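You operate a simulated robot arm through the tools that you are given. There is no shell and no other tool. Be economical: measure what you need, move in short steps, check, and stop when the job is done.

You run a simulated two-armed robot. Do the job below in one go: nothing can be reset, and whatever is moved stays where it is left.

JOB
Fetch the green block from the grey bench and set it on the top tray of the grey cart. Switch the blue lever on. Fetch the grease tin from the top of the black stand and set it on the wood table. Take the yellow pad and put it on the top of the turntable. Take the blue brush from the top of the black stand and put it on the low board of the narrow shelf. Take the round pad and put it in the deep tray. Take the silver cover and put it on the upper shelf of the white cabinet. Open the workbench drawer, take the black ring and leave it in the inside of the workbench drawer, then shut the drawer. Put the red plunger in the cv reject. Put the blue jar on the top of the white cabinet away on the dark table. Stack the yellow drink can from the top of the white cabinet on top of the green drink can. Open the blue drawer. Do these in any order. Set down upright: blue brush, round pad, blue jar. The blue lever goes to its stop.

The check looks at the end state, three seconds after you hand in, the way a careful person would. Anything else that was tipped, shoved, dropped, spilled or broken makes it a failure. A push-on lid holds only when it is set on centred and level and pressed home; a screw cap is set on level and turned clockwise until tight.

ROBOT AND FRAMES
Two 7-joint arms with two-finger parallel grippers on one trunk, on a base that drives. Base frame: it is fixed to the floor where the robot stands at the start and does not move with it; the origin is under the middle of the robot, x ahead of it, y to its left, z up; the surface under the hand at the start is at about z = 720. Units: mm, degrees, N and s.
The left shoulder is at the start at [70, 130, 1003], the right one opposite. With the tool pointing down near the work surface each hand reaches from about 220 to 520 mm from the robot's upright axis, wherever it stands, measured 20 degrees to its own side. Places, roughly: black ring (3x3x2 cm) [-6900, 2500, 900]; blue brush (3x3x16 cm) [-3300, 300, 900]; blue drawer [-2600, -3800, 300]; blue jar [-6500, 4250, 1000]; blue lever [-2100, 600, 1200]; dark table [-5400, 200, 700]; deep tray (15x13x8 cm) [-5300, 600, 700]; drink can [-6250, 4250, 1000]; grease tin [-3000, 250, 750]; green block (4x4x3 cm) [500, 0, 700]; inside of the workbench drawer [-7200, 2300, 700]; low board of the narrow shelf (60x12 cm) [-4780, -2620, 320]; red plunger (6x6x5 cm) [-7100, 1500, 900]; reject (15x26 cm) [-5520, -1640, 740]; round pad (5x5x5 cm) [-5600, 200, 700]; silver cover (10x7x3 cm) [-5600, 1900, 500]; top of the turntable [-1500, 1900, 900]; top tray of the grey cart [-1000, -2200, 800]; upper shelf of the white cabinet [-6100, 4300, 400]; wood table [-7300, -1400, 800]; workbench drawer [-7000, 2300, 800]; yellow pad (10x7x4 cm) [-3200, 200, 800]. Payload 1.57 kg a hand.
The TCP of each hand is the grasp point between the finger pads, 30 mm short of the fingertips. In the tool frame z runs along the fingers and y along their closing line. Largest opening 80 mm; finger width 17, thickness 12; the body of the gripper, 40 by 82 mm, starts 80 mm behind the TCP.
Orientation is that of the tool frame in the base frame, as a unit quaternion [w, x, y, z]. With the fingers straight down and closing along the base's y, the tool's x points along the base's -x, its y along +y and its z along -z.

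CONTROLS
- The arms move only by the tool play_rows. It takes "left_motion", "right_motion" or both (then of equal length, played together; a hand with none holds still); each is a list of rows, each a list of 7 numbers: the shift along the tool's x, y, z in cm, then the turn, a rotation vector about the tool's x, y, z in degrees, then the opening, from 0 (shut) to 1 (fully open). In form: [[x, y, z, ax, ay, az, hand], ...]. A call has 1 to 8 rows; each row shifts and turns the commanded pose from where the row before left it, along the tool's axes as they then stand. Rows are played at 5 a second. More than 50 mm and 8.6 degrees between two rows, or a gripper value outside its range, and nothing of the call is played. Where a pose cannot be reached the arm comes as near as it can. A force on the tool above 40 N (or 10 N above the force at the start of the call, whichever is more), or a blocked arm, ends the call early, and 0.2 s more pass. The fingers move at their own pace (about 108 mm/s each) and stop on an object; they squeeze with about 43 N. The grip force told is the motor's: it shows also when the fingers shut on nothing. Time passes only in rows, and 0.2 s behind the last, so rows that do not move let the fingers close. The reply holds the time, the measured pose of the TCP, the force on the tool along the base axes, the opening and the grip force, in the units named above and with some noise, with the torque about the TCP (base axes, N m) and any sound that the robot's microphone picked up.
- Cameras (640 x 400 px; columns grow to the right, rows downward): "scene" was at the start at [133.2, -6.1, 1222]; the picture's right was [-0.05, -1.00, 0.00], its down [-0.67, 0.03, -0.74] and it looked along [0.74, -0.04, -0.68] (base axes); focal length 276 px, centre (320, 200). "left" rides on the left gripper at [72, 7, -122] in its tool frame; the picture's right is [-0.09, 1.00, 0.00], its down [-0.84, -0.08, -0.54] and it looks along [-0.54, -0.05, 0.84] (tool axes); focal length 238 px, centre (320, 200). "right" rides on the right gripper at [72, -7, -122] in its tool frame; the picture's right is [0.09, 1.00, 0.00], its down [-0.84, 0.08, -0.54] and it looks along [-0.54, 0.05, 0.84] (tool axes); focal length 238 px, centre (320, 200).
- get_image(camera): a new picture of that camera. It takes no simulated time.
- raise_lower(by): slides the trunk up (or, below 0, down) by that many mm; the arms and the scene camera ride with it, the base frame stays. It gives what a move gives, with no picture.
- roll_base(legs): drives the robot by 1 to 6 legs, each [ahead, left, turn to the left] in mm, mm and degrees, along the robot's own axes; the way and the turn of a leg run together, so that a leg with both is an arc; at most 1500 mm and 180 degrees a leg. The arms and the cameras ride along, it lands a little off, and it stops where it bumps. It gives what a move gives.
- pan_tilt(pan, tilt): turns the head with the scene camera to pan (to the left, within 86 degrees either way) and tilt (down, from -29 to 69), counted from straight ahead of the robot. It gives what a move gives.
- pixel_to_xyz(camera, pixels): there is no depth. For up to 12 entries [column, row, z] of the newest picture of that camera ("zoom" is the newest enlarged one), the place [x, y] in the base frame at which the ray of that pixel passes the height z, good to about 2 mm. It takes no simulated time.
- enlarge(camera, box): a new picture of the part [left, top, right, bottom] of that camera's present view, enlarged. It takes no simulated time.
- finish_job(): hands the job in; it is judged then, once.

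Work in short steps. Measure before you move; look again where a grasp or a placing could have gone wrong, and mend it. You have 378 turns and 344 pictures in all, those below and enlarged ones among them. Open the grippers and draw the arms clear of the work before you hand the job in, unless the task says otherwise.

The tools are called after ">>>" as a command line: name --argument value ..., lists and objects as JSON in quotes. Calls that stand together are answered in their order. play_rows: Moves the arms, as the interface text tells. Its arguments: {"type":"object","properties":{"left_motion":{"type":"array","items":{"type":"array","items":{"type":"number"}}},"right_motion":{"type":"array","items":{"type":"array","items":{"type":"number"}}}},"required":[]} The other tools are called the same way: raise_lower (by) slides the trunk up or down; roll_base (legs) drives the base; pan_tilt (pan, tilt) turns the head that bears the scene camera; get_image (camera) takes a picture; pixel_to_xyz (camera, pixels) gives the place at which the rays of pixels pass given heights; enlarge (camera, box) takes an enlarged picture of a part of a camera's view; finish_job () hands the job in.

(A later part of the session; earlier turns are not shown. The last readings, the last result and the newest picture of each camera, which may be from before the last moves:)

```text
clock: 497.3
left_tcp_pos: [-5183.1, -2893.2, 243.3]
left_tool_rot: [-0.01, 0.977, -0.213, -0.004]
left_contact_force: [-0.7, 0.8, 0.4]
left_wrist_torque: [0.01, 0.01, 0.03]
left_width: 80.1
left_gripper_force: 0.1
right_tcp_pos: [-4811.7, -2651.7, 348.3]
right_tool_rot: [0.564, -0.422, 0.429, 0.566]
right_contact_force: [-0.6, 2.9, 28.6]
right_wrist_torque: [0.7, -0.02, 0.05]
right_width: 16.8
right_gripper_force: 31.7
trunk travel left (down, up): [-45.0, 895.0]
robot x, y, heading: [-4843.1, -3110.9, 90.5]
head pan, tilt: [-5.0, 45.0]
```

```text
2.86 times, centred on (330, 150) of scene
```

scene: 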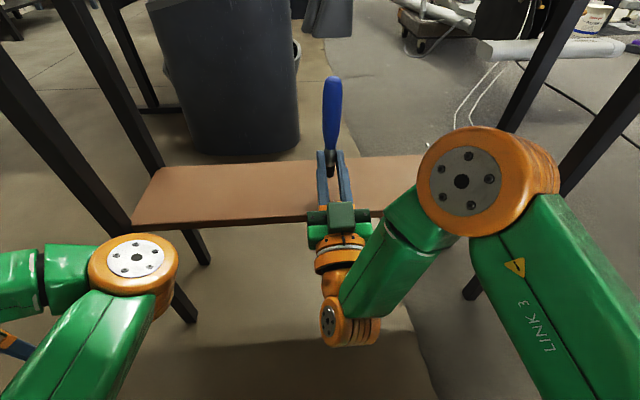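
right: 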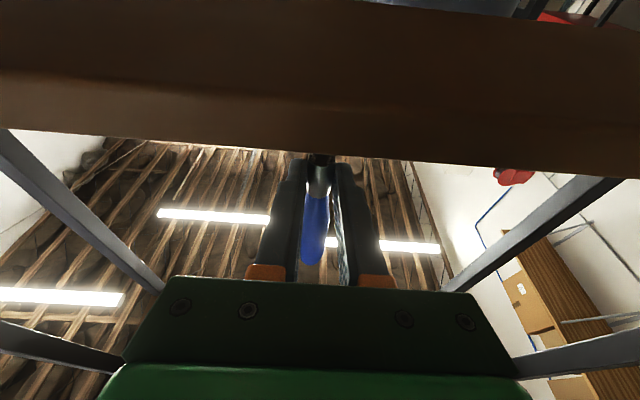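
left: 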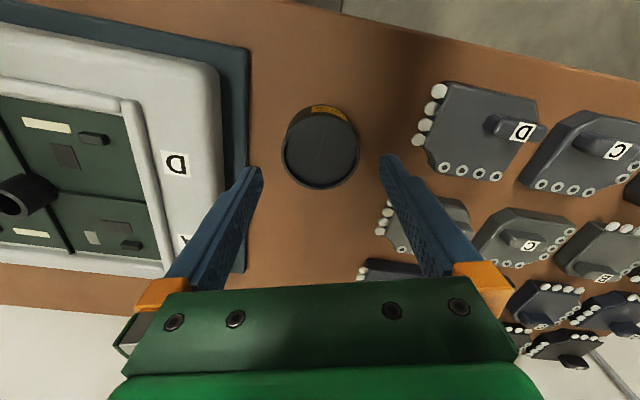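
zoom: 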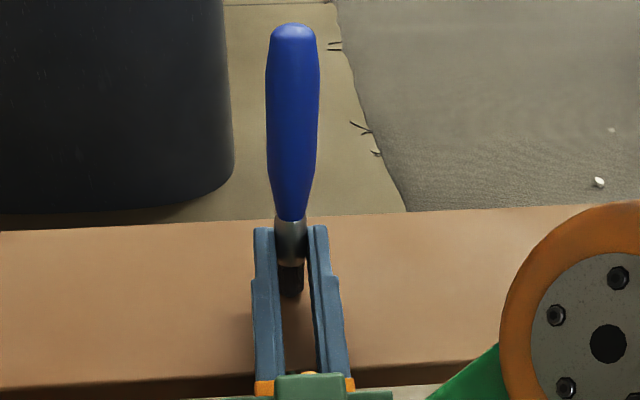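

Contact made (28 N). I relieve 5 mm and check before opening.

>>> raise_lower --by 6

>>> play_rows --right_motion '[[0, 0, 0, 0, 0, 0, 0.3], [0, 0, 0, 0, 0, 0, 0.45], [0, 0, 0, 0, 0, 0, 0.6], [0, 0, 0, 0, 0, 0, 0.7]]'

>>> enlarge --camera "scene" --box '[270, 80, 390, 220]'

```text
clock: 497.9
left_tcp_pos: [-5181.9, -2893.1, 248.3]
left_tool_rot: [-0.007, 0.977, -0.213, -0.003]
left_contact_force: [-1.1, 0.3, -0.1]
left_wrist_torque: [0.0, 0.0, 0.0]
left_width: 79.9
left_gripper_force: 0.1
right_tcp_pos: [-4811.2, -2650.3, 350.1]
right_tool_rot: [0.561, -0.427, 0.433, 0.563]
right_contact_force: [-0.9, -1.0, 2.3]
right_wrist_torque: [0.02, -0.02, 0.01]
right_width: 16.7
right_gripper_force: 32.1
trunk travel left (down, up): [-51.0, 889.0]
robot x, y, heading: [-4845.8, -3107.6, 90.2]
head pan, tilt: [-5.0, 45.0]
```

```text
clock: 498.9
left_tcp_pos: [-5182.1, -2892.9, 248.1]
left_tool_rot: [-0.007, 0.977, -0.214, -0.002]
left_contact_force: [-0.8, -0.2, -0.2]
left_wrist_torque: [0.01, 0.0, 0.0]
left_width: 80.2
left_gripper_force: 0.2
right_tcp_pos: [-4813.1, -2648.3, 349.6]
right_tool_rot: [0.562, -0.425, 0.432, 0.563]
right_contact_force: [0.3, 0.3, 0.5]
right_wrist_torque: [0.01, -0.02, 0.0]
right_width: 56.1
right_gripper_force: 0.0
trunk travel left (down, up): [-51.0, 889.0]
robot x, y, heading: [-4847.0, -3108.3, 90.4]
head pan, tilt: [-5.0, 45.0]
```

```text
2.86 times, centred on (330, 150) of scene
```

zoom: 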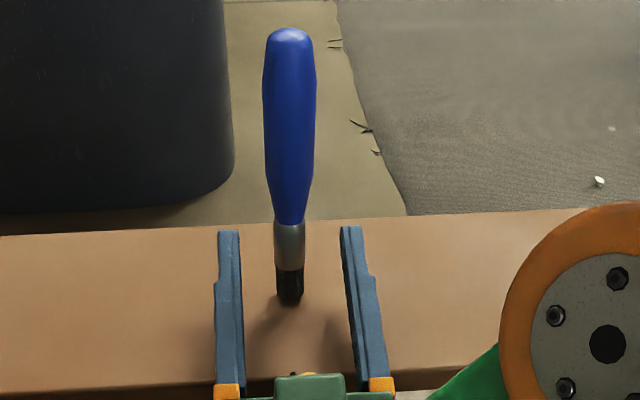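

The brush stands upright on the low board. I withdraw straight back with the base.

>>> roll_base --legs '[[-300, 0, 0]]'

>>> pan_tilt --pan -5 --tilt 30

>>> get_image --camera "scene"

```text
clock: 500.9
left_tcp_pos: [-5180.0, -3191.8, 248.2]
left_tool_rot: [-0.006, 0.978, -0.21, -0.002]
left_contact_force: [1.0, 1.1, -0.3]
left_wrist_torque: [0.02, -0.01, 0.0]
left_width: 80.0
left_gripper_force: 0.1
right_tcp_pos: [-4813.3, -2947.2, 350.4]
right_tool_rot: [0.561, -0.425, 0.431, 0.565]
right_contact_force: [-0.5, 0.4, -0.3]
right_wrist_torque: [-0.01, 0.0, 0.0]
right_width: 56.0
right_gripper_force: 0.0
trunk travel left (down, up): [-51.0, 889.0]
robot x, y, heading: [-4841.6, -3404.8, 90.3]
head pan, tilt: [-5.0, 45.0]
```

```text
clock: 501.7
left_tcp_pos: [-5181.5, -3191.8, 248.0]
left_tool_rot: [-0.007, 0.978, -0.211, -0.002]
left_contact_force: [1.3, 0.4, 0.2]
left_wrist_torque: [-0.04, 0.01, -0.02]
left_width: 80.0
left_gripper_force: 0.0
right_tcp_pos: [-4811.4, -2948.1, 350.7]
right_tool_rot: [0.56, -0.426, 0.43, 0.566]
right_contact_force: [-0.6, -0.3, 0.2]
right_wrist_torque: [0.01, 0.01, 0.01]
right_width: 56.4
right_gripper_force: 0.0
trunk travel left (down, up): [-51.0, 889.0]
robot x, y, heading: [-4843.4, -3404.2, 90.6]
head pan, tilt: [-5.0, 30.0]
```

```text
160 pictures are left
```

scene: 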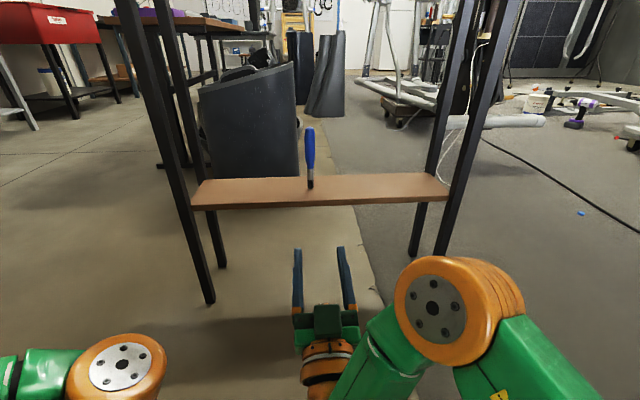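

Brush done. The blue drawer cabinet is next and the trunk is already low; I turn east and drive toward it.

>>> roll_base --legs '[[0, 0, -90], [1200, -350, 0]]'

>>> pan_tilt --pan 0 --tilt 25

>>> get_image --camera "scene"

```text
clock: 511.9
left_tcp_pos: [-3396.3, -3363.0, 247.9]
left_tool_rot: [0.006, -0.557, 0.831, -0.003]
left_contact_force: [-0.5, 0.7, -0.2]
left_wrist_torque: [0.0, 0.0, 0.0]
left_width: 80.0
left_gripper_force: 0.0
right_tcp_pos: [-3139.5, -3723.7, 351.5]
right_tool_rot: [0.796, -0.007, 0.605, 0.017]
right_contact_force: [0.1, -0.1, -0.6]
right_wrist_torque: [0.03, -0.04, -0.03]
right_width: 55.9
right_gripper_force: 0.1
trunk travel left (down, up): [-51.0, 889.0]
robot x, y, heading: [-3600.4, -3708.2, 2.6]
head pan, tilt: [-5.0, 30.0]
```

```text
clock: 512.6
left_tcp_pos: [-3396.3, -3363.7, 248.9]
left_tool_rot: [0.006, -0.557, 0.831, -0.003]
left_contact_force: [0.1, 0.4, -0.1]
left_wrist_torque: [-0.05, 0.02, 0.02]
left_width: 79.9
left_gripper_force: 0.1
right_tcp_pos: [-3141.4, -3725.0, 350.4]
right_tool_rot: [0.796, -0.007, 0.605, 0.017]
right_contact_force: [-0.1, 0.4, -0.5]
right_wrist_torque: [0.01, -0.01, 0.02]
right_width: 55.9
right_gripper_force: 0.0
trunk travel left (down, up): [-51.0, 889.0]
robot x, y, heading: [-3597.3, -3710.6, 2.2]
head pan, tilt: [0.0, 25.0]
```

```text
159 pictures are left
```

scene: 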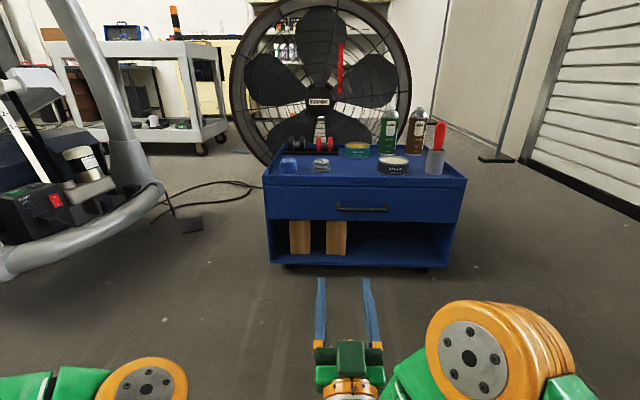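

The drawer has a horizontal bar handle at (338–388, 209). I measure the cabinet front and the handle ray, and start levelling and rolling the right hand by 90°.

>>> pixel_to_xyz --camera "scene" --pixels '[[275, 264, 20], [440, 268, 20], [362, 210, 280], [362, 210, 300], [362, 210, 320], [362, 210, 340], [338, 209, 310], [388, 209, 310], [267, 186, 400], [463, 186, 400]]'

>>> play_rows --right_motion '[[0, 0, 0, 0, 7.8, 0, 0.6], [0, 0, 0, 0, 7.8, 0, 0.6], [0, 0, 0, 0, 0, 8.2, 0.6], [0, 0, 0, 0, 0, 8.2, 0.6], [0, 0, 0, 0, 0, 8.2, 0.6], [0, 0, 0, 0, 0, 8.2, 0.6], [0, 0, 0, 0, 0, 8.2, 0.6]]'

>>> play_rows --right_motion '[[0, 0, 0, 0, 0, 8.2, 0.6], [0, 0, 0, 0, 0, 8.2, 0.6], [0, 0, 0, 0, 0, 8.2, 0.6], [0, 0, 0, 0, 0, 8.2, 0.6], [0, 0, 0, 0, 0, 8.2, 0.6], [0, 0, 0, 0, 0, 8, 0.6]]'

>>> get_image --camera "scene"

```text
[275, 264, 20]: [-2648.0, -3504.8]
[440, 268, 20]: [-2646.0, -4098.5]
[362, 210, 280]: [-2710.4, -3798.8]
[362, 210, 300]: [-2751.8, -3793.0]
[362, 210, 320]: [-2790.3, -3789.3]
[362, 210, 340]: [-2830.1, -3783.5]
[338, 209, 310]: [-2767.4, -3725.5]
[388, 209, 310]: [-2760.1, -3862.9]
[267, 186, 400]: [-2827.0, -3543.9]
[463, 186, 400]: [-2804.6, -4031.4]
```

```text
clock: 514.2
left_tcp_pos: [-3397.3, -3363.7, 248.5]
left_tool_rot: [0.006, -0.557, 0.831, -0.003]
left_contact_force: [0.4, -0.6, -0.2]
left_wrist_torque: [-0.02, 0.0, -0.01]
left_width: 79.8
left_gripper_force: 0.1
right_tcp_pos: [-3141.4, -3724.6, 350.0]
right_tool_rot: [0.655, 0.242, 0.666, 0.263]
right_contact_force: [0.0, -0.4, -0.5]
right_wrist_torque: [0.02, -0.03, 0.0]
right_width: 48.1
right_gripper_force: 0.0
trunk travel left (down, up): [-51.0, 889.0]
robot x, y, heading: [-3600.1, -3709.5, 2.5]
head pan, tilt: [0.0, 25.0]
```

```text
clock: 515.6
left_tcp_pos: [-3397.3, -3363.6, 249.3]
left_tool_rot: [0.007, -0.556, 0.831, -0.003]
left_contact_force: [0.9, -1.1, 1.2]
left_wrist_torque: [-0.01, 0.0, 0.02]
left_width: 80.1
left_gripper_force: 0.1
right_tcp_pos: [-3140.3, -3725.5, 350.7]
right_tool_rot: [0.488, 0.496, 0.506, 0.511]
right_contact_force: [0.5, -0.6, 0.7]
right_wrist_torque: [0.06, -0.01, 0.0]
right_width: 47.9
right_gripper_force: 0.0
trunk travel left (down, up): [-51.0, 889.0]
robot x, y, heading: [-3600.6, -3706.9, 2.6]
head pan, tilt: [0.0, 25.0]
```

```text
158 pictures are left
```

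scene: 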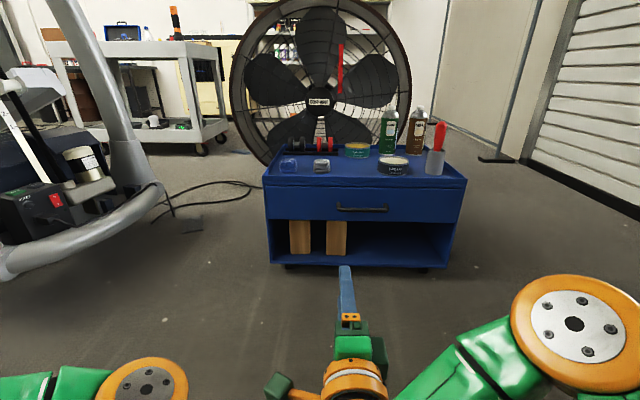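

Roll done. Handle ≈ (-2720,-3797,283). I square up the heading, shift the hand right and down, and look again.

>>> roll_base --legs '[[0, 0, -2.5], [150, 0, 0]]'

>>> play_rows --right_motion '[[-1.7, -2.2, 0, 0, 0, 0, 0.6], [-1.7, -2.2, 0, 0, 0, 0, 0.6], [-1.7, -2.2, 0, 0, 0, 0, 0.6]]'

>>> pan_tilt --pan -8 --tilt 35

>>> get_image --camera "scene"

>>> get_image --camera "right"

```text
clock: 517.4
left_tcp_pos: [-3234.9, -3373.1, 248.2]
left_tool_rot: [0.006, -0.537, 0.843, -0.003]
left_contact_force: [0.2, -0.4, 0.8]
left_wrist_torque: [0.0, -0.02, -0.01]
left_width: 80.1
left_gripper_force: 0.0
right_tcp_pos: [-2994.8, -3744.8, 350.4]
right_tool_rot: [0.499, 0.505, 0.496, 0.499]
right_contact_force: [-1.6, 0.9, -1.2]
right_wrist_torque: [-0.05, 0.0, 0.02]
right_width: 48.2
right_gripper_force: 0.0
trunk travel left (down, up): [-51.0, 889.0]
robot x, y, heading: [-3450.4, -3710.7, -0.0]
head pan, tilt: [0.0, 25.0]
```

```text
clock: 518.2
left_tcp_pos: [-3235.3, -3372.7, 248.6]
left_tool_rot: [0.007, -0.538, 0.843, -0.003]
left_contact_force: [-0.6, 0.1, -0.2]
left_wrist_torque: [-0.01, -0.01, -0.01]
left_width: 79.8
left_gripper_force: 0.1
right_tcp_pos: [-3003.0, -3774.9, 296.8]
right_tool_rot: [0.499, 0.508, 0.495, 0.498]
right_contact_force: [-0.2, 0.0, 0.2]
right_wrist_torque: [0.0, -0.01, -0.01]
right_width: 47.9
right_gripper_force: 0.1
right hand out of reach, approached as far as the arm can: row 3
trunk travel left (down, up): [-51.0, 889.0]
robot x, y, heading: [-3450.0, -3709.6, -0.2]
head pan, tilt: [0.0, 25.0]
```

```text
clock: 518.9
left_tcp_pos: [-3234.7, -3374.5, 248.7]
left_tool_rot: [0.007, -0.537, 0.843, -0.003]
left_contact_force: [-0.6, 1.1, 0.1]
left_wrist_torque: [0.0, 0.01, 0.0]
left_width: 79.9
left_gripper_force: 0.1
right_tcp_pos: [-3002.0, -3774.0, 296.8]
right_tool_rot: [0.499, 0.507, 0.495, 0.499]
right_contact_force: [0.1, 0.1, 0.8]
right_wrist_torque: [0.03, -0.01, -0.02]
right_width: 47.8
right_gripper_force: 0.0
trunk travel left (down, up): [-51.0, 889.0]
robot x, y, heading: [-3451.2, -3707.9, -0.1]
head pan, tilt: [-8.0, 35.0]
```

```text
157 pictures are left
```

scene: 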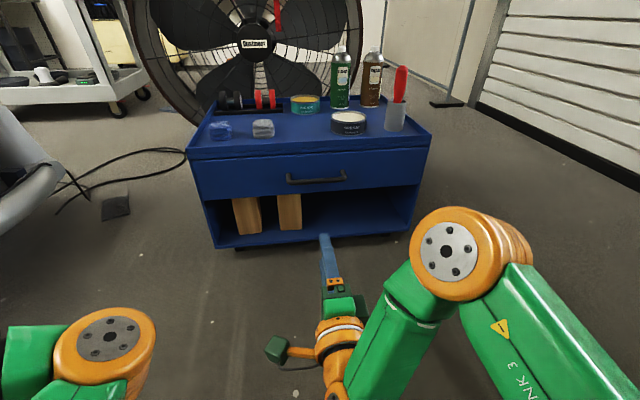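

```text
156 pictures are left
```

right: 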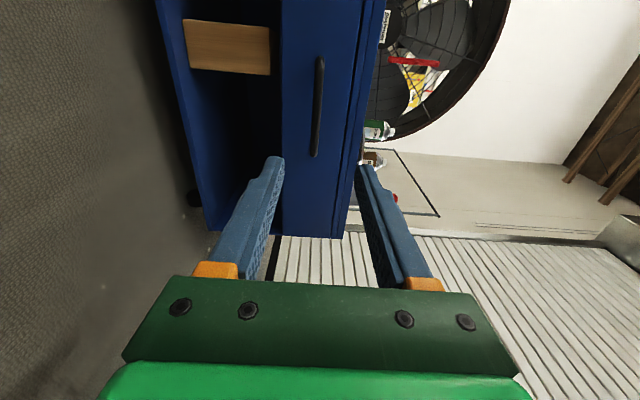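

The handle lines up with the hand (right view column 318, row 105). I get its distance.

>>> pixel_to_xyz --camera "scene" --pixels '[[317, 181, 290], [317, 181, 295], [317, 181, 300], [288, 181, 293], [347, 177, 293], [215, 247, 30], [300, 190, 270]]'

>>> pixel_to_xyz --camera "right" --pixels '[[318, 105, 294], [318, 105, 298], [322, 105, 294], [332, 238, 294]]'

```text
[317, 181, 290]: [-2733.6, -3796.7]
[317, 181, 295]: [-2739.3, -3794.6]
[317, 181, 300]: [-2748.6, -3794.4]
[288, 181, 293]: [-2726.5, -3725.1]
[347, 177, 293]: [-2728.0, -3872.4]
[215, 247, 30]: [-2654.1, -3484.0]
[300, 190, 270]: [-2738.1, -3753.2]
```

```text
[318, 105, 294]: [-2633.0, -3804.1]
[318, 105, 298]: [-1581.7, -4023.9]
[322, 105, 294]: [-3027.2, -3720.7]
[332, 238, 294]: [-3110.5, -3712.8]
```

Handle at x≈-2737, z≈293. I drive 255 mm forward with the fingers straddling it.

>>> roll_base --legs '[[250, -10, 0]]'

>>> get_image --camera "right"

>>> get_image --camera "scene"

```text
clock: 520.7
left_tcp_pos: [-2986.2, -3382.9, 249.2]
left_tool_rot: [0.006, -0.538, 0.843, -0.003]
left_contact_force: [0.1, -0.3, -0.9]
left_wrist_torque: [0.0, -0.01, -0.02]
left_width: 79.8
left_gripper_force: 0.1
right_tcp_pos: [-2752.3, -3783.3, 295.8]
right_tool_rot: [0.498, 0.507, 0.495, 0.499]
right_contact_force: [0.2, -0.3, -0.1]
right_wrist_torque: [0.0, 0.01, 0.02]
right_width: 48.0
right_gripper_force: 0.1
trunk travel left (down, up): [-51.0, 889.0]
robot x, y, heading: [-3202.5, -3715.9, -0.1]
head pan, tilt: [-8.0, 35.0]
```

```text
155 pictures are left
```

right: 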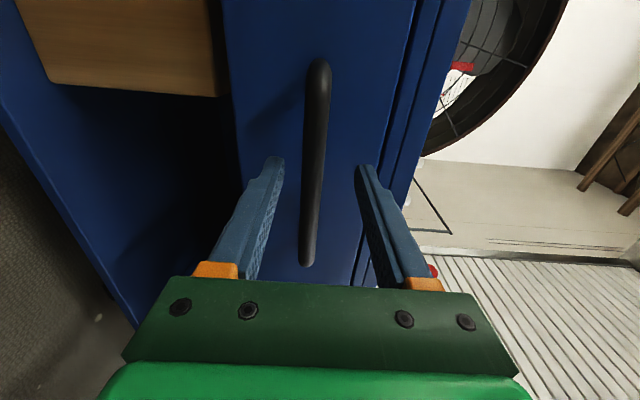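

```text
154 pictures are left
```

scene: 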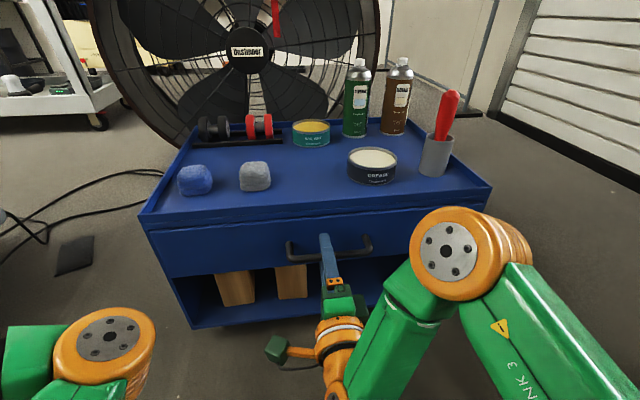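

The bar lies between the fingers; I advance ~18 mm more and close.

>>> roll_base --legs '[[18, 0, 0]]'

>>> play_rows --right_motion '[[0, 0, 0, 0, 0, 0, 0], [0, 0, 0, 0, 0, 0, 0], [0, 0, 0, 0, 0, 0, 0]]'

>>> get_image --camera "right"

```text
clock: 521.5
left_tcp_pos: [-2968.2, -3382.1, 249.0]
left_tool_rot: [0.007, -0.538, 0.843, -0.003]
left_contact_force: [-0.1, 0.1, -0.3]
left_wrist_torque: [0.0, 0.0, 0.01]
left_width: 79.9
left_gripper_force: 0.1
right_tcp_pos: [-2734.4, -3783.4, 295.3]
right_tool_rot: [0.499, 0.507, 0.495, 0.498]
right_contact_force: [-1.7, -0.1, 0.0]
right_wrist_torque: [0.01, -0.03, 0.0]
right_width: 47.9
right_gripper_force: 0.0
trunk travel left (down, up): [-51.0, 889.0]
robot x, y, heading: [-3181.9, -3718.3, 0.2]
head pan, tilt: [-8.0, 35.0]
```

```text
clock: 522.3
left_tcp_pos: [-2966.7, -3382.0, 247.8]
left_tool_rot: [0.005, -0.538, 0.843, -0.001]
left_contact_force: [-0.1, 0.0, 0.1]
left_wrist_torque: [-0.04, 0.0, 0.01]
left_width: 80.1
left_gripper_force: 0.3
right_tcp_pos: [-2734.8, -3783.4, 292.3]
right_tool_rot: [0.496, 0.51, 0.5, 0.495]
right_contact_force: [-16.6, 2.2, -35.4]
right_wrist_torque: [-0.47, -0.07, -0.23]
right_width: 14.2
right_gripper_force: 30.2
trunk travel left (down, up): [-51.0, 889.0]
robot x, y, heading: [-3182.7, -3716.4, 0.1]
head pan, tilt: [-8.0, 35.0]
```

```text
153 pictures are left
```

right: 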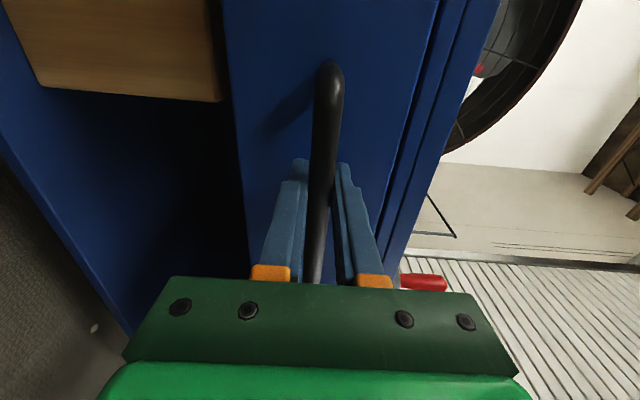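

Handle gripped. I relieve the vertical load by moving 5 mm down, then pull back with the base.

>>> play_rows --right_motion '[[0, -0.25, 0, 0, 0, 0, 0], [0, -0.25, 0, 0, 0, 0, 0], [0, 0, 0, 0, 0, 0, 0]]'

>>> roll_base --legs '[[-60, 0, 0]]'

>>> get_image --camera "scene"

```text
clock: 523.1
left_tcp_pos: [-2965.9, -3381.7, 247.4]
left_tool_rot: [0.006, -0.538, 0.843, -0.002]
left_contact_force: [0.9, 0.4, -0.8]
left_wrist_torque: [0.02, -0.01, -0.01]
left_width: 79.9
left_gripper_force: 0.0
right_tcp_pos: [-2733.4, -3783.7, 292.0]
right_tool_rot: [0.499, 0.51, 0.495, 0.496]
right_contact_force: [-10.2, -5.9, -19.2]
right_wrist_torque: [-0.48, -0.02, 0.61]
right_width: 13.8
right_gripper_force: 29.5
trunk travel left (down, up): [-51.0, 889.0]
robot x, y, heading: [-3186.4, -3720.0, 0.1]
head pan, tilt: [-8.0, 35.0]
```

```text
clock: 524.0
left_tcp_pos: [-3026.2, -3382.9, 248.2]
left_tool_rot: [0.005, -0.537, 0.843, -0.001]
left_contact_force: [-0.4, -0.4, 0.7]
left_wrist_torque: [0.04, -0.02, -0.03]
left_width: 79.9
left_gripper_force: 0.1
right_tcp_pos: [-2793.3, -3783.4, 292.0]
right_tool_rot: [0.499, 0.509, 0.496, 0.496]
right_contact_force: [-0.6, -3.8, -13.5]
right_wrist_torque: [-0.48, -0.06, -0.39]
right_width: 13.9
right_gripper_force: 30.2
trunk travel left (down, up): [-51.0, 889.0]
robot x, y, heading: [-3244.5, -3716.0, 0.3]
head pan, tilt: [-8.0, 35.0]
```

```text
152 pictures are left
```

scene: 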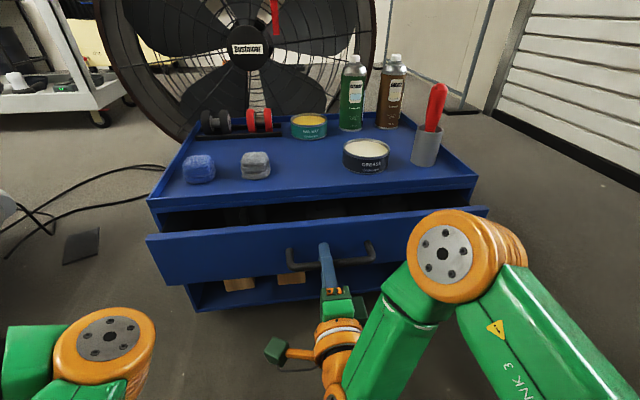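

The drawer opens. I pull on another 100 mm, then more in small steps watching the force.

>>> roll_base --legs '[[-100, 0, 0]]'

>>> roll_base --legs '[[-50, 0, 0]]'

>>> get_image --camera "scene"

```text
clock: 525.2
left_tcp_pos: [-3126.5, -3382.4, 248.8]
left_tool_rot: [0.006, -0.539, 0.843, -0.003]
left_contact_force: [-0.2, -0.1, -0.4]
left_wrist_torque: [-0.05, -0.02, 0.01]
left_width: 80.0
left_gripper_force: 0.1
right_tcp_pos: [-2894.1, -3783.6, 292.6]
right_tool_rot: [0.499, 0.509, 0.495, 0.497]
right_contact_force: [-0.3, -1.5, -10.4]
right_wrist_torque: [-0.48, -0.04, 0.07]
right_width: 14.0
right_gripper_force: 30.2
trunk travel left (down, up): [-51.0, 889.0]
robot x, y, heading: [-3340.4, -3717.0, 0.1]
head pan, tilt: [-8.0, 35.0]
```

```text
clock: 526.1
left_tcp_pos: [-3176.4, -3382.8, 247.5]
left_tool_rot: [0.006, -0.536, 0.844, -0.001]
left_contact_force: [0.2, 1.0, 0.6]
left_wrist_torque: [-0.01, 0.0, 0.0]
left_width: 80.1
left_gripper_force: 0.0
right_tcp_pos: [-2945.0, -3783.5, 291.6]
right_tool_rot: [0.5, 0.508, 0.496, 0.496]
right_contact_force: [-1.0, 0.8, -8.1]
right_wrist_torque: [-0.51, -0.04, 0.23]
right_width: 14.0
right_gripper_force: 30.2
trunk travel left (down, up): [-51.0, 889.0]
robot x, y, heading: [-3395.8, -3717.1, 0.1]
head pan, tilt: [-8.0, 35.0]
```

```text
151 pictures are left
```

scene: 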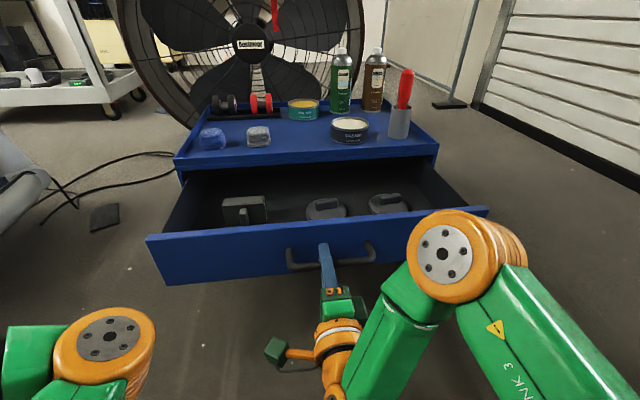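

Opened ~210 mm already; I try a bit more until it reaches its stop.

>>> roll_base --legs '[[-50, 0, 0]]'

>>> get_image --camera "scene"

```text
clock: 527.1
left_tcp_pos: [-3226.8, -3382.6, 248.0]
left_tool_rot: [0.005, -0.538, 0.843, -0.003]
left_contact_force: [0.3, -0.5, 0.3]
left_wrist_torque: [0.0, 0.03, -0.01]
left_width: 79.9
left_gripper_force: 0.1
right_tcp_pos: [-2994.4, -3783.1, 292.2]
right_tool_rot: [0.499, 0.509, 0.497, 0.496]
right_contact_force: [-0.5, 0.8, -5.8]
right_wrist_torque: [-0.5, -0.01, 0.14]
right_width: 13.9
right_gripper_force: 30.1
trunk travel left (down, up): [-51.0, 889.0]
robot x, y, heading: [-3444.5, -3717.3, 0.1]
head pan, tilt: [-8.0, 35.0]
```

```text
150 pictures are left
```

scene: 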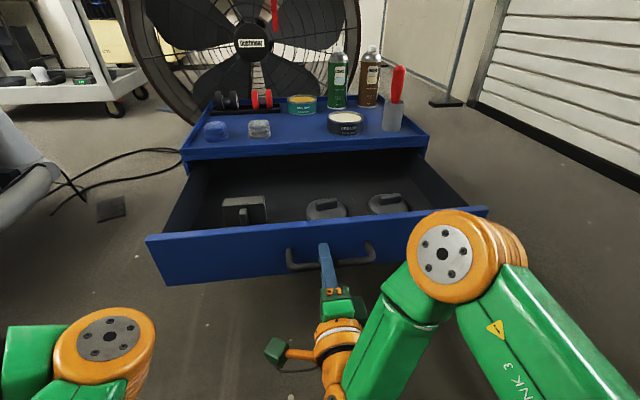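

>>> roll_base --legs '[[-45, 0, 0]]'

```text
clock: 528.0
left_tcp_pos: [-3272.0, -3383.6, 248.8]
left_tool_rot: [0.007, -0.537, 0.843, -0.004]
left_contact_force: [-0.6, -0.1, -0.3]
left_wrist_torque: [-0.02, -0.04, 0.0]
left_width: 80.0
left_gripper_force: 0.0
right_tcp_pos: [-3040.4, -3784.0, 291.6]
right_tool_rot: [0.499, 0.509, 0.496, 0.496]
right_contact_force: [-0.9, -2.3, -3.7]
right_wrist_torque: [-0.33, 0.01, -0.47]
right_width: 13.8
right_gripper_force: 30.0
trunk travel left (down, up): [-51.0, 889.0]
robot x, y, heading: [-3490.3, -3716.8, 0.0]
head pan, tilt: [-8.0, 35.0]
```

Drawer is open ~305 mm. I open the hand and back straight off.

>>> play_rows --right_motion '[[0, 0, 0, 0, 0, 0, 0.6], [0, 0, 0, 0, 0, 0, 0.6], [0, 0, 0, 0, 0, 0, 0.6]]'

>>> roll_base --legs '[[-250, 0, 0]]'

>>> get_image --camera "scene"

```text
clock: 528.8
left_tcp_pos: [-3272.7, -3382.1, 249.5]
left_tool_rot: [0.007, -0.538, 0.843, -0.003]
left_contact_force: [0.4, -0.1, 0.0]
left_wrist_torque: [0.01, 0.0, 0.0]
left_width: 80.0
left_gripper_force: 0.1
right_tcp_pos: [-3039.7, -3783.2, 291.9]
right_tool_rot: [0.498, 0.508, 0.497, 0.496]
right_contact_force: [-0.3, 0.2, 0.0]
right_wrist_torque: [-0.02, 0.01, -0.02]
right_width: 48.0
right_gripper_force: 0.1
trunk travel left (down, up): [-51.0, 889.0]
robot x, y, heading: [-3488.9, -3717.5, -0.0]
head pan, tilt: [-8.0, 35.0]
```

```text
clock: 530.6
left_tcp_pos: [-3521.2, -3383.6, 248.4]
left_tool_rot: [0.006, -0.537, 0.843, -0.003]
left_contact_force: [0.1, -0.1, 0.7]
left_wrist_torque: [-0.03, -0.01, 0.0]
left_width: 80.1
left_gripper_force: 0.0
right_tcp_pos: [-3289.6, -3784.2, 293.0]
right_tool_rot: [0.499, 0.508, 0.497, 0.495]
right_contact_force: [-0.4, 0.7, -0.1]
right_wrist_torque: [-0.02, 0.0, -0.01]
right_width: 47.9
right_gripper_force: 0.1
trunk travel left (down, up): [-51.0, 889.0]
robot x, y, heading: [-3737.5, -3719.7, -0.4]
head pan, tilt: [-8.0, 35.0]
```

```text
149 pictures are left
```

scene: 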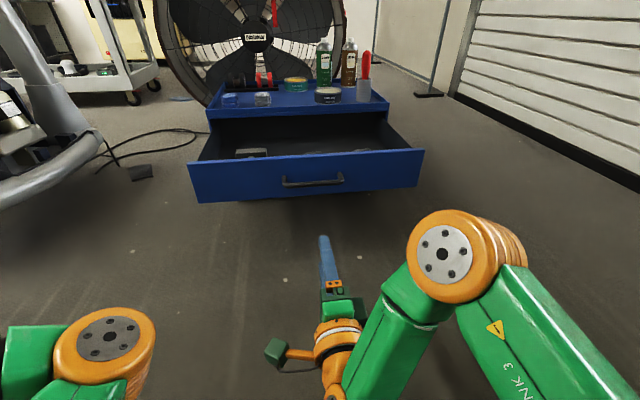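

Blue drawer is open. Next the workbench drawer with this same hand posture: I raise the trunk and drive west, then north along the wall tables.

>>> raise_lower --by 400

>>> roll_base --legs '[[-1400, 0, 0], [-1310, 400, 0], [0, 1450, 0], [0, 1450, 0], [0, 1450, 0], [0, 1200, 0]]'

>>> pan_tilt --pan 0 --tilt 25

>>> get_image --camera "scene"

```text
clock: 534.4
left_tcp_pos: [-3521.0, -3383.8, 648.6]
left_tool_rot: [0.007, -0.537, 0.843, -0.002]
left_contact_force: [-0.8, -0.2, -0.2]
left_wrist_torque: [0.0, -0.01, 0.01]
left_width: 80.1
left_gripper_force: 0.1
right_tcp_pos: [-3289.1, -3783.1, 692.0]
right_tool_rot: [0.499, 0.509, 0.497, 0.496]
right_contact_force: [-0.2, -0.1, -0.9]
right_wrist_torque: [0.03, 0.02, -0.01]
right_width: 48.1
right_gripper_force: 0.0
trunk travel left (down, up): [-451.0, 489.0]
robot x, y, heading: [-3740.8, -3717.6, 0.2]
head pan, tilt: [-8.0, 35.0]
```

```text
clock: 573.8
left_tcp_pos: [-6399.4, 2528.8, 648.0]
left_tool_rot: [0.007, -0.547, 0.837, -0.003]
left_contact_force: [0.6, 0.4, 0.5]
left_wrist_torque: [-0.05, 0.0, -0.01]
left_width: 80.0
left_gripper_force: 0.0
right_tcp_pos: [-6156.9, 2134.4, 691.6]
right_tool_rot: [0.492, 0.502, 0.503, 0.503]
right_contact_force: [-0.3, -0.5, 0.4]
right_wrist_torque: [0.01, 0.0, 0.01]
right_width: 48.1
right_gripper_force: 0.1
trunk travel left (down, up): [-451.0, 489.0]
robot x, y, heading: [-6610.1, 2188.1, 1.3]
head pan, tilt: [-8.0, 35.0]
```

```text
clock: 574.5
left_tcp_pos: [-6398.2, 2528.4, 648.5]
left_tool_rot: [0.008, -0.548, 0.837, -0.002]
left_contact_force: [-0.4, -0.7, -0.4]
left_wrist_torque: [0.02, -0.05, -0.01]
left_width: 80.2
left_gripper_force: 0.1
right_tcp_pos: [-6156.2, 2134.4, 692.2]
right_tool_rot: [0.493, 0.502, 0.503, 0.502]
right_contact_force: [-1.1, -0.2, 0.1]
right_wrist_torque: [-0.01, 0.02, -0.01]
right_width: 47.8
right_gripper_force: 0.0
trunk travel left (down, up): [-451.0, 489.0]
robot x, y, heading: [-6611.1, 2188.6, 1.3]
head pan, tilt: [0.0, 25.0]
```

```text
148 pictures are left
```

scene: 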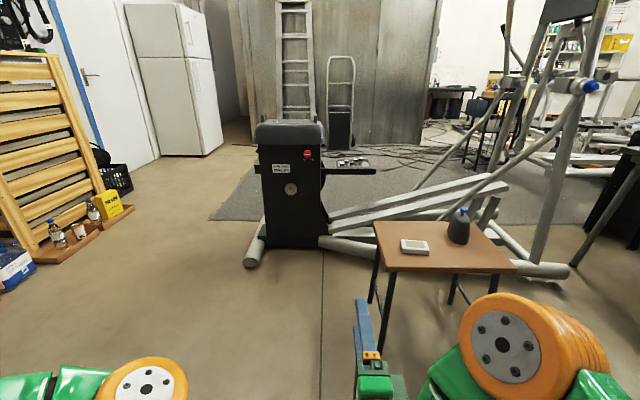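

I move away from the bench and turn 180° to face it.

>>> roll_base --legs '[[200, 150, 0], [0, 0, 178.5]]'

>>> pan_tilt --pan 0 --tilt 25

>>> get_image --camera "scene"

```text
clock: 580.9
left_tcp_pos: [-6804.3, 2398.3, 649.1]
left_tool_rot: [-0.011, 1.0, 0.003, 0.0]
left_contact_force: [5.4, 4.6, 0.9]
left_wrist_torque: [-0.56, 0.91, 0.0]
left_width: 80.2
left_gripper_force: 0.1
right_tcp_pos: [-6550.2, 2777.9, 691.6]
right_tool_rot: [-0.159, -0.153, 0.694, 0.685]
right_contact_force: [-0.4, 0.6, 0.3]
right_wrist_torque: [-0.01, -0.02, -0.01]
right_width: 47.7
right_gripper_force: 0.0
trunk travel left (down, up): [-451.0, 489.0]
robot x, y, heading: [-6410.0, 2348.1, 116.0]
head pan, tilt: [0.0, 25.0]
stopped in leg 2: the force on the tool passed its limit at 123 N (the readings are from after the stop); the commanded pose is now the measured one
```

```text
clock: 581.5
left_tcp_pos: [-6804.8, 2399.0, 649.8]
left_tool_rot: [-0.011, 1.0, 0.003, -0.001]
left_contact_force: [6.8, 5.5, -0.3]
left_wrist_torque: [-0.6, 0.99, -0.02]
left_width: 79.9
left_gripper_force: 0.0
right_tcp_pos: [-6550.5, 2778.1, 691.9]
right_tool_rot: [-0.159, -0.153, 0.694, 0.685]
right_contact_force: [0.3, 0.3, 0.5]
right_wrist_torque: [0.01, 0.0, 0.01]
right_width: 47.9
right_gripper_force: 0.0
trunk travel left (down, up): [-451.0, 489.0]
robot x, y, heading: [-6412.8, 2349.3, 116.3]
head pan, tilt: [0.0, 25.0]
```

```text
147 pictures are left
```

scene: 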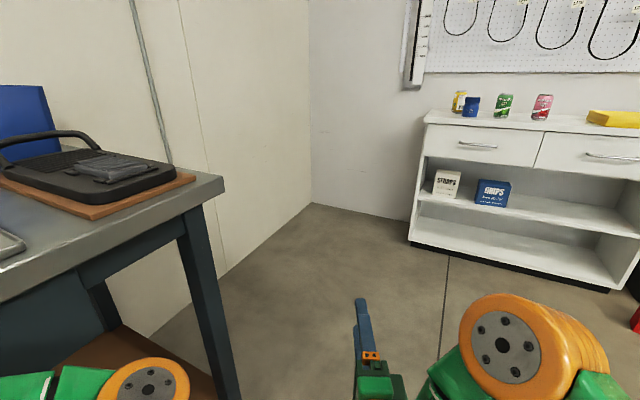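

The left hand bumped the bench side. I turn back 25°, move clear, and raise the trunk before turning on.

>>> roll_base --legs '[[0, 0, -25], [0, -200, 0]]'

>>> raise_lower --by 150

>>> roll_base --legs '[[0, 0, 89]]'

>>> get_image --camera "scene"

```text
clock: 584.4
left_tcp_pos: [-6548.3, 2563.2, 648.2]
left_tool_rot: [-0.012, 0.977, -0.215, 0.002]
left_contact_force: [-0.5, 1.2, -0.8]
left_wrist_torque: [0.03, -0.01, 0.0]
left_width: 80.1
left_gripper_force: 0.1
right_tcp_pos: [-6156.6, 2798.7, 692.4]
right_tool_rot: [-0.005, 0.002, 0.711, 0.703]
right_contact_force: [-0.2, 0.0, -0.3]
right_wrist_torque: [0.02, 0.0, 0.0]
right_width: 48.0
right_gripper_force: 0.0
trunk travel left (down, up): [-451.0, 489.0]
robot x, y, heading: [-6213.9, 2350.6, 91.2]
head pan, tilt: [0.0, 25.0]
```

```text
clock: 586.1
left_tcp_pos: [-6548.9, 2564.0, 797.7]
left_tool_rot: [-0.012, 0.976, -0.216, 0.002]
left_contact_force: [0.1, 0.4, -0.6]
left_wrist_torque: [0.01, 0.01, -0.01]
left_width: 80.1
left_gripper_force: 0.1
right_tcp_pos: [-6157.7, 2800.6, 843.3]
right_tool_rot: [-0.004, 0.001, 0.711, 0.703]
right_contact_force: [-0.7, 0.3, -0.2]
right_wrist_torque: [0.0, 0.03, 0.03]
right_width: 48.2
right_gripper_force: 0.1
trunk travel left (down, up): [-601.0, 339.0]
robot x, y, heading: [-6215.8, 2347.3, 91.0]
head pan, tilt: [0.0, 25.0]
```

```text
clock: 590.3
left_tcp_pos: [-6427.0, 2014.0, 798.8]
left_tool_rot: [-0.01, 0.842, 0.539, -0.006]
left_contact_force: [0.3, -0.5, 0.1]
left_wrist_torque: [0.0, 0.03, 0.01]
left_width: 80.1
left_gripper_force: 0.0
right_tcp_pos: [-6664.1, 2406.5, 843.3]
right_tool_rot: [-0.501, -0.501, 0.504, 0.494]
right_contact_force: [-0.3, 0.1, 0.0]
right_wrist_torque: [0.0, 0.03, 0.02]
right_width: 47.9
right_gripper_force: 0.0
trunk travel left (down, up): [-601.0, 339.0]
robot x, y, heading: [-6219.1, 2351.1, -179.2]
head pan, tilt: [0.0, 25.0]
```

```text
146 pictures are left
```

scene: 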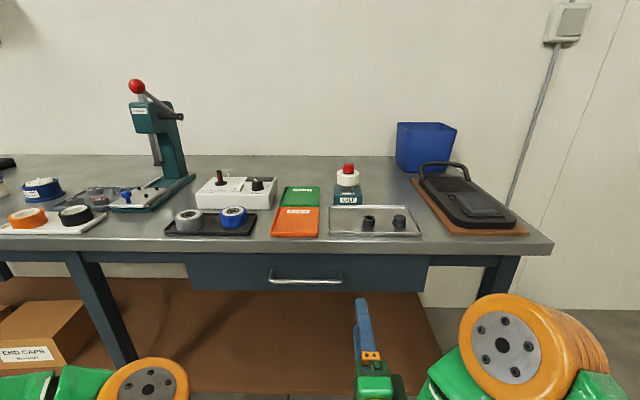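

The workbench drawer with its bar handle (268–342,278) and a tray with two dark parts at (368,222),(399,221). I zoom to identify the black ring.

>>> enlarge --camera "scene" --box '[320, 190, 440, 250]'

>>> enlarge --camera "scene" --box '[0, 170, 290, 260]'

>>> pixel_to_xyz --camera "scene" --pixels '[[368, 225, 885], [399, 225, 885], [75, 215, 890], [305, 280, 800], [305, 280, 820], [305, 280, 780], [268, 279, 800], [342, 279, 800], [300, 250, 880]]'

```text
5.33 times, centred on (380, 220) of scene
```

zoom: 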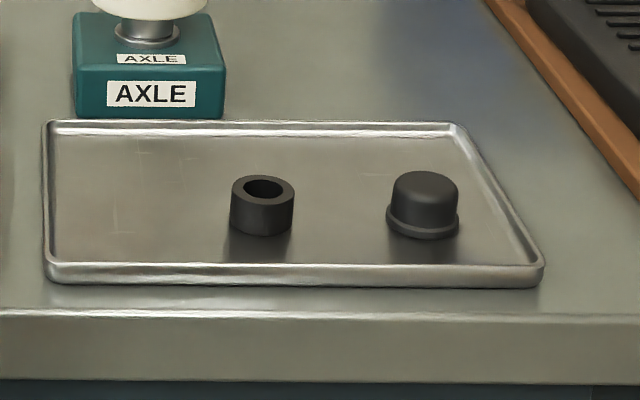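

```text
2.21 times, centred on (145, 215) of scene
```

zoom: 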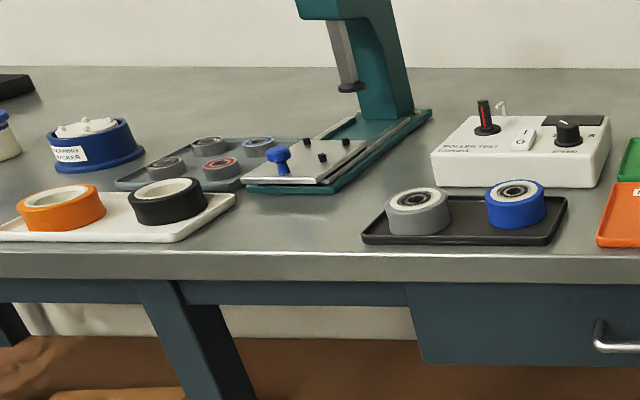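

```text
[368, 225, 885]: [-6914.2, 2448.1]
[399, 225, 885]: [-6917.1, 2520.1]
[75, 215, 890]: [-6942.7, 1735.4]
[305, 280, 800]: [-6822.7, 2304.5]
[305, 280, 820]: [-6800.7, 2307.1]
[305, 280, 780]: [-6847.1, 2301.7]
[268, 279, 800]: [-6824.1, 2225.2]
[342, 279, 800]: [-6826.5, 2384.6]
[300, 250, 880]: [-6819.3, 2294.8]
```

The ring is the open black one at (-6914,2448). I line the hand up with the drawer handle (≈(-6823,2305,798)): trunk down 45, base left 100.

>>> raise_lower --by -45

>>> roll_base --legs '[[60, 102, -0.8]]'

>>> get_image --camera "right"

>>> get_image --camera "scene"

```text
clock: 591.2
left_tcp_pos: [-6427.6, 2013.8, 753.8]
left_tool_rot: [-0.01, 0.842, 0.539, -0.007]
left_contact_force: [0.0, -0.7, 0.0]
left_wrist_torque: [-0.03, -0.03, -0.03]
left_width: 80.0
left_gripper_force: 0.0
right_tcp_pos: [-6662.7, 2405.8, 796.7]
right_tool_rot: [-0.501, -0.5, 0.504, 0.495]
right_contact_force: [0.2, 0.0, -0.5]
right_wrist_torque: [-0.01, -0.03, 0.0]
right_width: 48.0
right_gripper_force: 0.0
trunk travel left (down, up): [-556.0, 384.0]
robot x, y, heading: [-6213.7, 2353.2, -178.9]
head pan, tilt: [0.0, 25.0]
```

```text
clock: 592.5
left_tcp_pos: [-6491.1, 1914.6, 753.8]
left_tool_rot: [-0.01, 0.846, 0.532, -0.006]
left_contact_force: [0.0, 0.3, 0.2]
left_wrist_torque: [0.02, -0.01, 0.0]
left_width: 80.0
left_gripper_force: 0.0
right_tcp_pos: [-6720.8, 2310.3, 796.6]
right_tool_rot: [-0.497, -0.497, 0.508, 0.498]
right_contact_force: [0.1, 0.5, 0.0]
right_wrist_torque: [-0.01, 0.0, -0.03]
right_width: 47.9
right_gripper_force: 0.0
trunk travel left (down, up): [-556.0, 384.0]
robot x, y, heading: [-6273.0, 2245.9, -179.7]
head pan, tilt: [0.0, 25.0]
```

```text
143 pictures are left
```

right: 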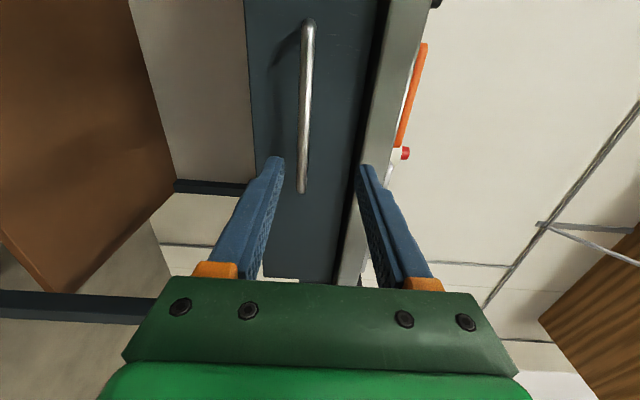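

```text
142 pictures are left
```

scene: 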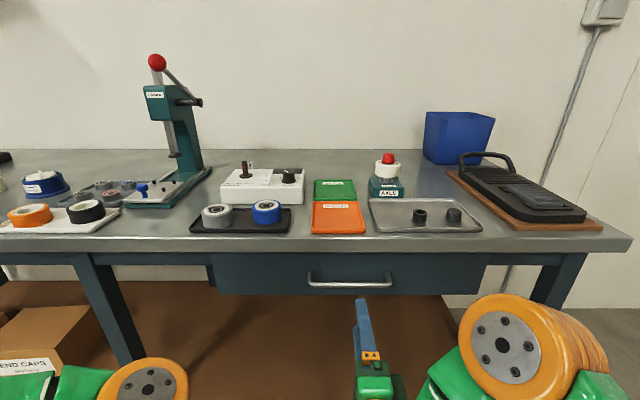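

The handle is ~14 mm lower than the hand. I lower 13 mm and advance 88 mm.

>>> raise_lower --by -13

>>> roll_base --legs '[[85, 15, 0]]'

>>> get_image --camera "right"

```text
clock: 593.1
left_tcp_pos: [-6491.4, 1914.0, 740.0]
left_tool_rot: [-0.01, 0.846, 0.532, -0.007]
left_contact_force: [-0.1, -0.8, -0.1]
left_wrist_torque: [0.03, -0.03, -0.02]
left_width: 79.9
left_gripper_force: 0.1
right_tcp_pos: [-6718.9, 2310.1, 785.1]
right_tool_rot: [-0.497, -0.497, 0.508, 0.498]
right_contact_force: [-0.4, -0.9, 0.0]
right_wrist_torque: [-0.02, 0.01, 0.02]
right_width: 48.1
right_gripper_force: 0.0
trunk travel left (down, up): [-543.0, 397.0]
robot x, y, heading: [-6270.9, 2248.0, -179.8]
head pan, tilt: [0.0, 25.0]
```

```text
clock: 594.1
left_tcp_pos: [-6575.3, 1899.9, 740.8]
left_tool_rot: [-0.01, 0.846, 0.533, -0.006]
left_contact_force: [-0.3, 0.2, 0.8]
left_wrist_torque: [0.0, -0.03, -0.01]
left_width: 80.2
left_gripper_force: 0.1
right_tcp_pos: [-6804.3, 2294.1, 784.2]
right_tool_rot: [-0.497, -0.497, 0.507, 0.498]
right_contact_force: [0.3, -0.6, -0.2]
right_wrist_torque: [0.0, 0.04, -0.02]
right_width: 47.9
right_gripper_force: 0.0
trunk travel left (down, up): [-543.0, 397.0]
robot x, y, heading: [-6353.9, 2231.4, -179.9]
head pan, tilt: [0.0, 25.0]
```

```text
141 pictures are left
```

right: 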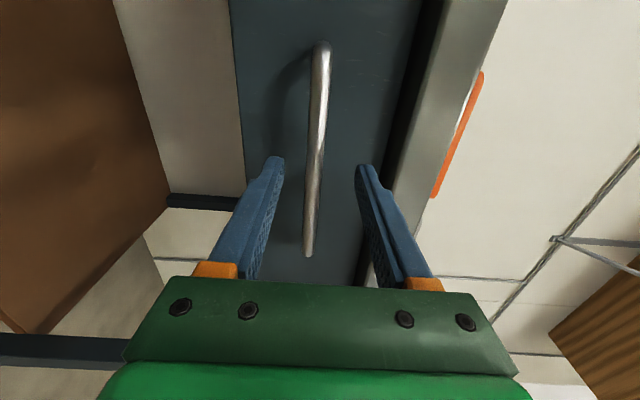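

Same view as with the blue drawer; I advance ~20 mm and close.

>>> roll_base --legs '[[20, 0, 0]]'

>>> play_rows --right_motion '[[0, 0, 0, 0, 0, 0, 0], [0, 0, 0, 0, 0, 0, 0], [0, 0, 0, 0, 0, 0, 0]]'

```text
clock: 594.9
left_tcp_pos: [-6593.7, 1898.8, 741.1]
left_tool_rot: [-0.011, 0.846, 0.533, -0.006]
left_contact_force: [0.0, 0.6, -0.3]
left_wrist_torque: [-0.01, -0.02, -0.02]
left_width: 79.8
left_gripper_force: 0.1
right_tcp_pos: [-6822.9, 2295.4, 785.0]
right_tool_rot: [-0.497, -0.497, 0.507, 0.499]
right_contact_force: [0.0, -0.6, -0.3]
right_wrist_torque: [0.03, 0.0, 0.05]
right_width: 48.0
right_gripper_force: 0.0
trunk travel left (down, up): [-543.0, 397.0]
robot x, y, heading: [-6373.3, 2234.5, -179.8]
head pan, tilt: [0.0, 25.0]
```

```text
clock: 595.7
left_tcp_pos: [-6596.5, 1899.2, 739.0]
left_tool_rot: [-0.01, 0.847, 0.532, -0.006]
left_contact_force: [-0.4, 0.9, -0.8]
left_wrist_torque: [-0.01, 0.02, -0.01]
left_width: 80.0
left_gripper_force: 0.1
right_tcp_pos: [-6824.1, 2295.4, 780.5]
right_tool_rot: [-0.494, -0.502, 0.51, 0.494]
right_contact_force: [16.7, -1.4, -36.5]
right_wrist_torque: [0.26, -0.58, -0.26]
right_width: 12.0
right_gripper_force: 29.7
trunk travel left (down, up): [-543.0, 397.0]
robot x, y, heading: [-6373.9, 2232.7, -180.0]
head pan, tilt: [0.0, 25.0]
```

Gripped. I relieve the vertical load and pull the drawer open.

>>> play_rows --right_motion '[[0, -0.3, 0, 0, 0, 0, 0], [0, -0.3, 0, 0, 0, 0, 0], [0, 0, 0, 0, 0, 0, 0]]'

>>> roll_base --legs '[[-60, 0, 0]]'

>>> roll_base --legs '[[-100, 0, 0]]'

>>> roll_base --legs '[[-70, 0, 0]]'

>>> get_image --camera "scene"

```text
clock: 596.5
left_tcp_pos: [-6594.0, 1899.6, 740.9]
left_tool_rot: [-0.01, 0.847, 0.532, -0.006]
left_contact_force: [0.7, -0.7, -0.8]
left_wrist_torque: [0.0, 0.04, -0.01]
left_width: 80.3
left_gripper_force: 0.1
right_tcp_pos: [-6825.1, 2295.0, 780.5]
right_tool_rot: [-0.496, -0.496, 0.509, 0.499]
right_contact_force: [3.0, 3.1, -8.1]
right_wrist_torque: [0.34, -0.13, 0.47]
right_width: 11.7
right_gripper_force: 29.1
trunk travel left (down, up): [-543.0, 397.0]
robot x, y, heading: [-6375.2, 2231.7, -180.0]
head pan, tilt: [0.0, 25.0]
```

```text
clock: 597.5
left_tcp_pos: [-6534.0, 1900.9, 741.5]
left_tool_rot: [-0.011, 0.847, 0.532, -0.007]
left_contact_force: [0.6, 1.2, 0.2]
left_wrist_torque: [-0.02, 0.01, 0.0]
left_width: 80.0
left_gripper_force: 0.1
right_tcp_pos: [-6763.1, 2294.6, 779.1]
right_tool_rot: [-0.495, -0.496, 0.51, 0.498]
right_contact_force: [-0.7, 4.4, 1.3]
right_wrist_torque: [0.35, 0.08, -0.06]
right_width: 11.6
right_gripper_force: 29.3
trunk travel left (down, up): [-543.0, 397.0]
robot x, y, heading: [-6315.5, 2233.2, -179.8]
head pan, tilt: [0.0, 25.0]
```

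```text
clock: 598.6
left_tcp_pos: [-6435.5, 1900.3, 741.5]
left_tool_rot: [-0.009, 0.846, 0.533, -0.007]
left_contact_force: [0.3, 0.5, -0.7]
left_wrist_torque: [-0.01, 0.03, 0.0]
left_width: 80.5
left_gripper_force: 0.1
right_tcp_pos: [-6663.9, 2294.0, 780.5]
right_tool_rot: [-0.497, -0.496, 0.509, 0.499]
right_contact_force: [-1.1, 6.0, 2.0]
right_wrist_torque: [0.35, 0.08, -0.09]
right_width: 11.7
right_gripper_force: 29.2
trunk travel left (down, up): [-543.0, 397.0]
robot x, y, heading: [-6211.1, 2229.8, -179.7]
head pan, tilt: [0.0, 25.0]
```

```text
clock: 599.7
left_tcp_pos: [-6364.6, 1900.5, 739.9]
left_tool_rot: [-0.01, 0.846, 0.532, -0.007]
left_contact_force: [1.6, -0.1, 0.3]
left_wrist_torque: [-0.01, 0.0, -0.01]
left_width: 79.9
left_gripper_force: 0.0
right_tcp_pos: [-6595.0, 2293.5, 780.0]
right_tool_rot: [-0.497, -0.496, 0.508, 0.499]
right_contact_force: [-1.2, 3.8, 1.8]
right_wrist_torque: [0.32, 0.05, 0.06]
right_width: 12.0
right_gripper_force: 29.1
trunk travel left (down, up): [-543.0, 397.0]
robot x, y, heading: [-6149.7, 2232.2, -179.7]
head pan, tilt: [0.0, 25.0]
```

```text
140 pictures are left
```

scene: 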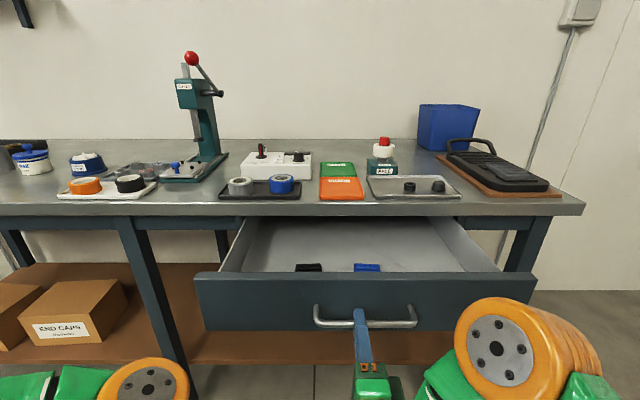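

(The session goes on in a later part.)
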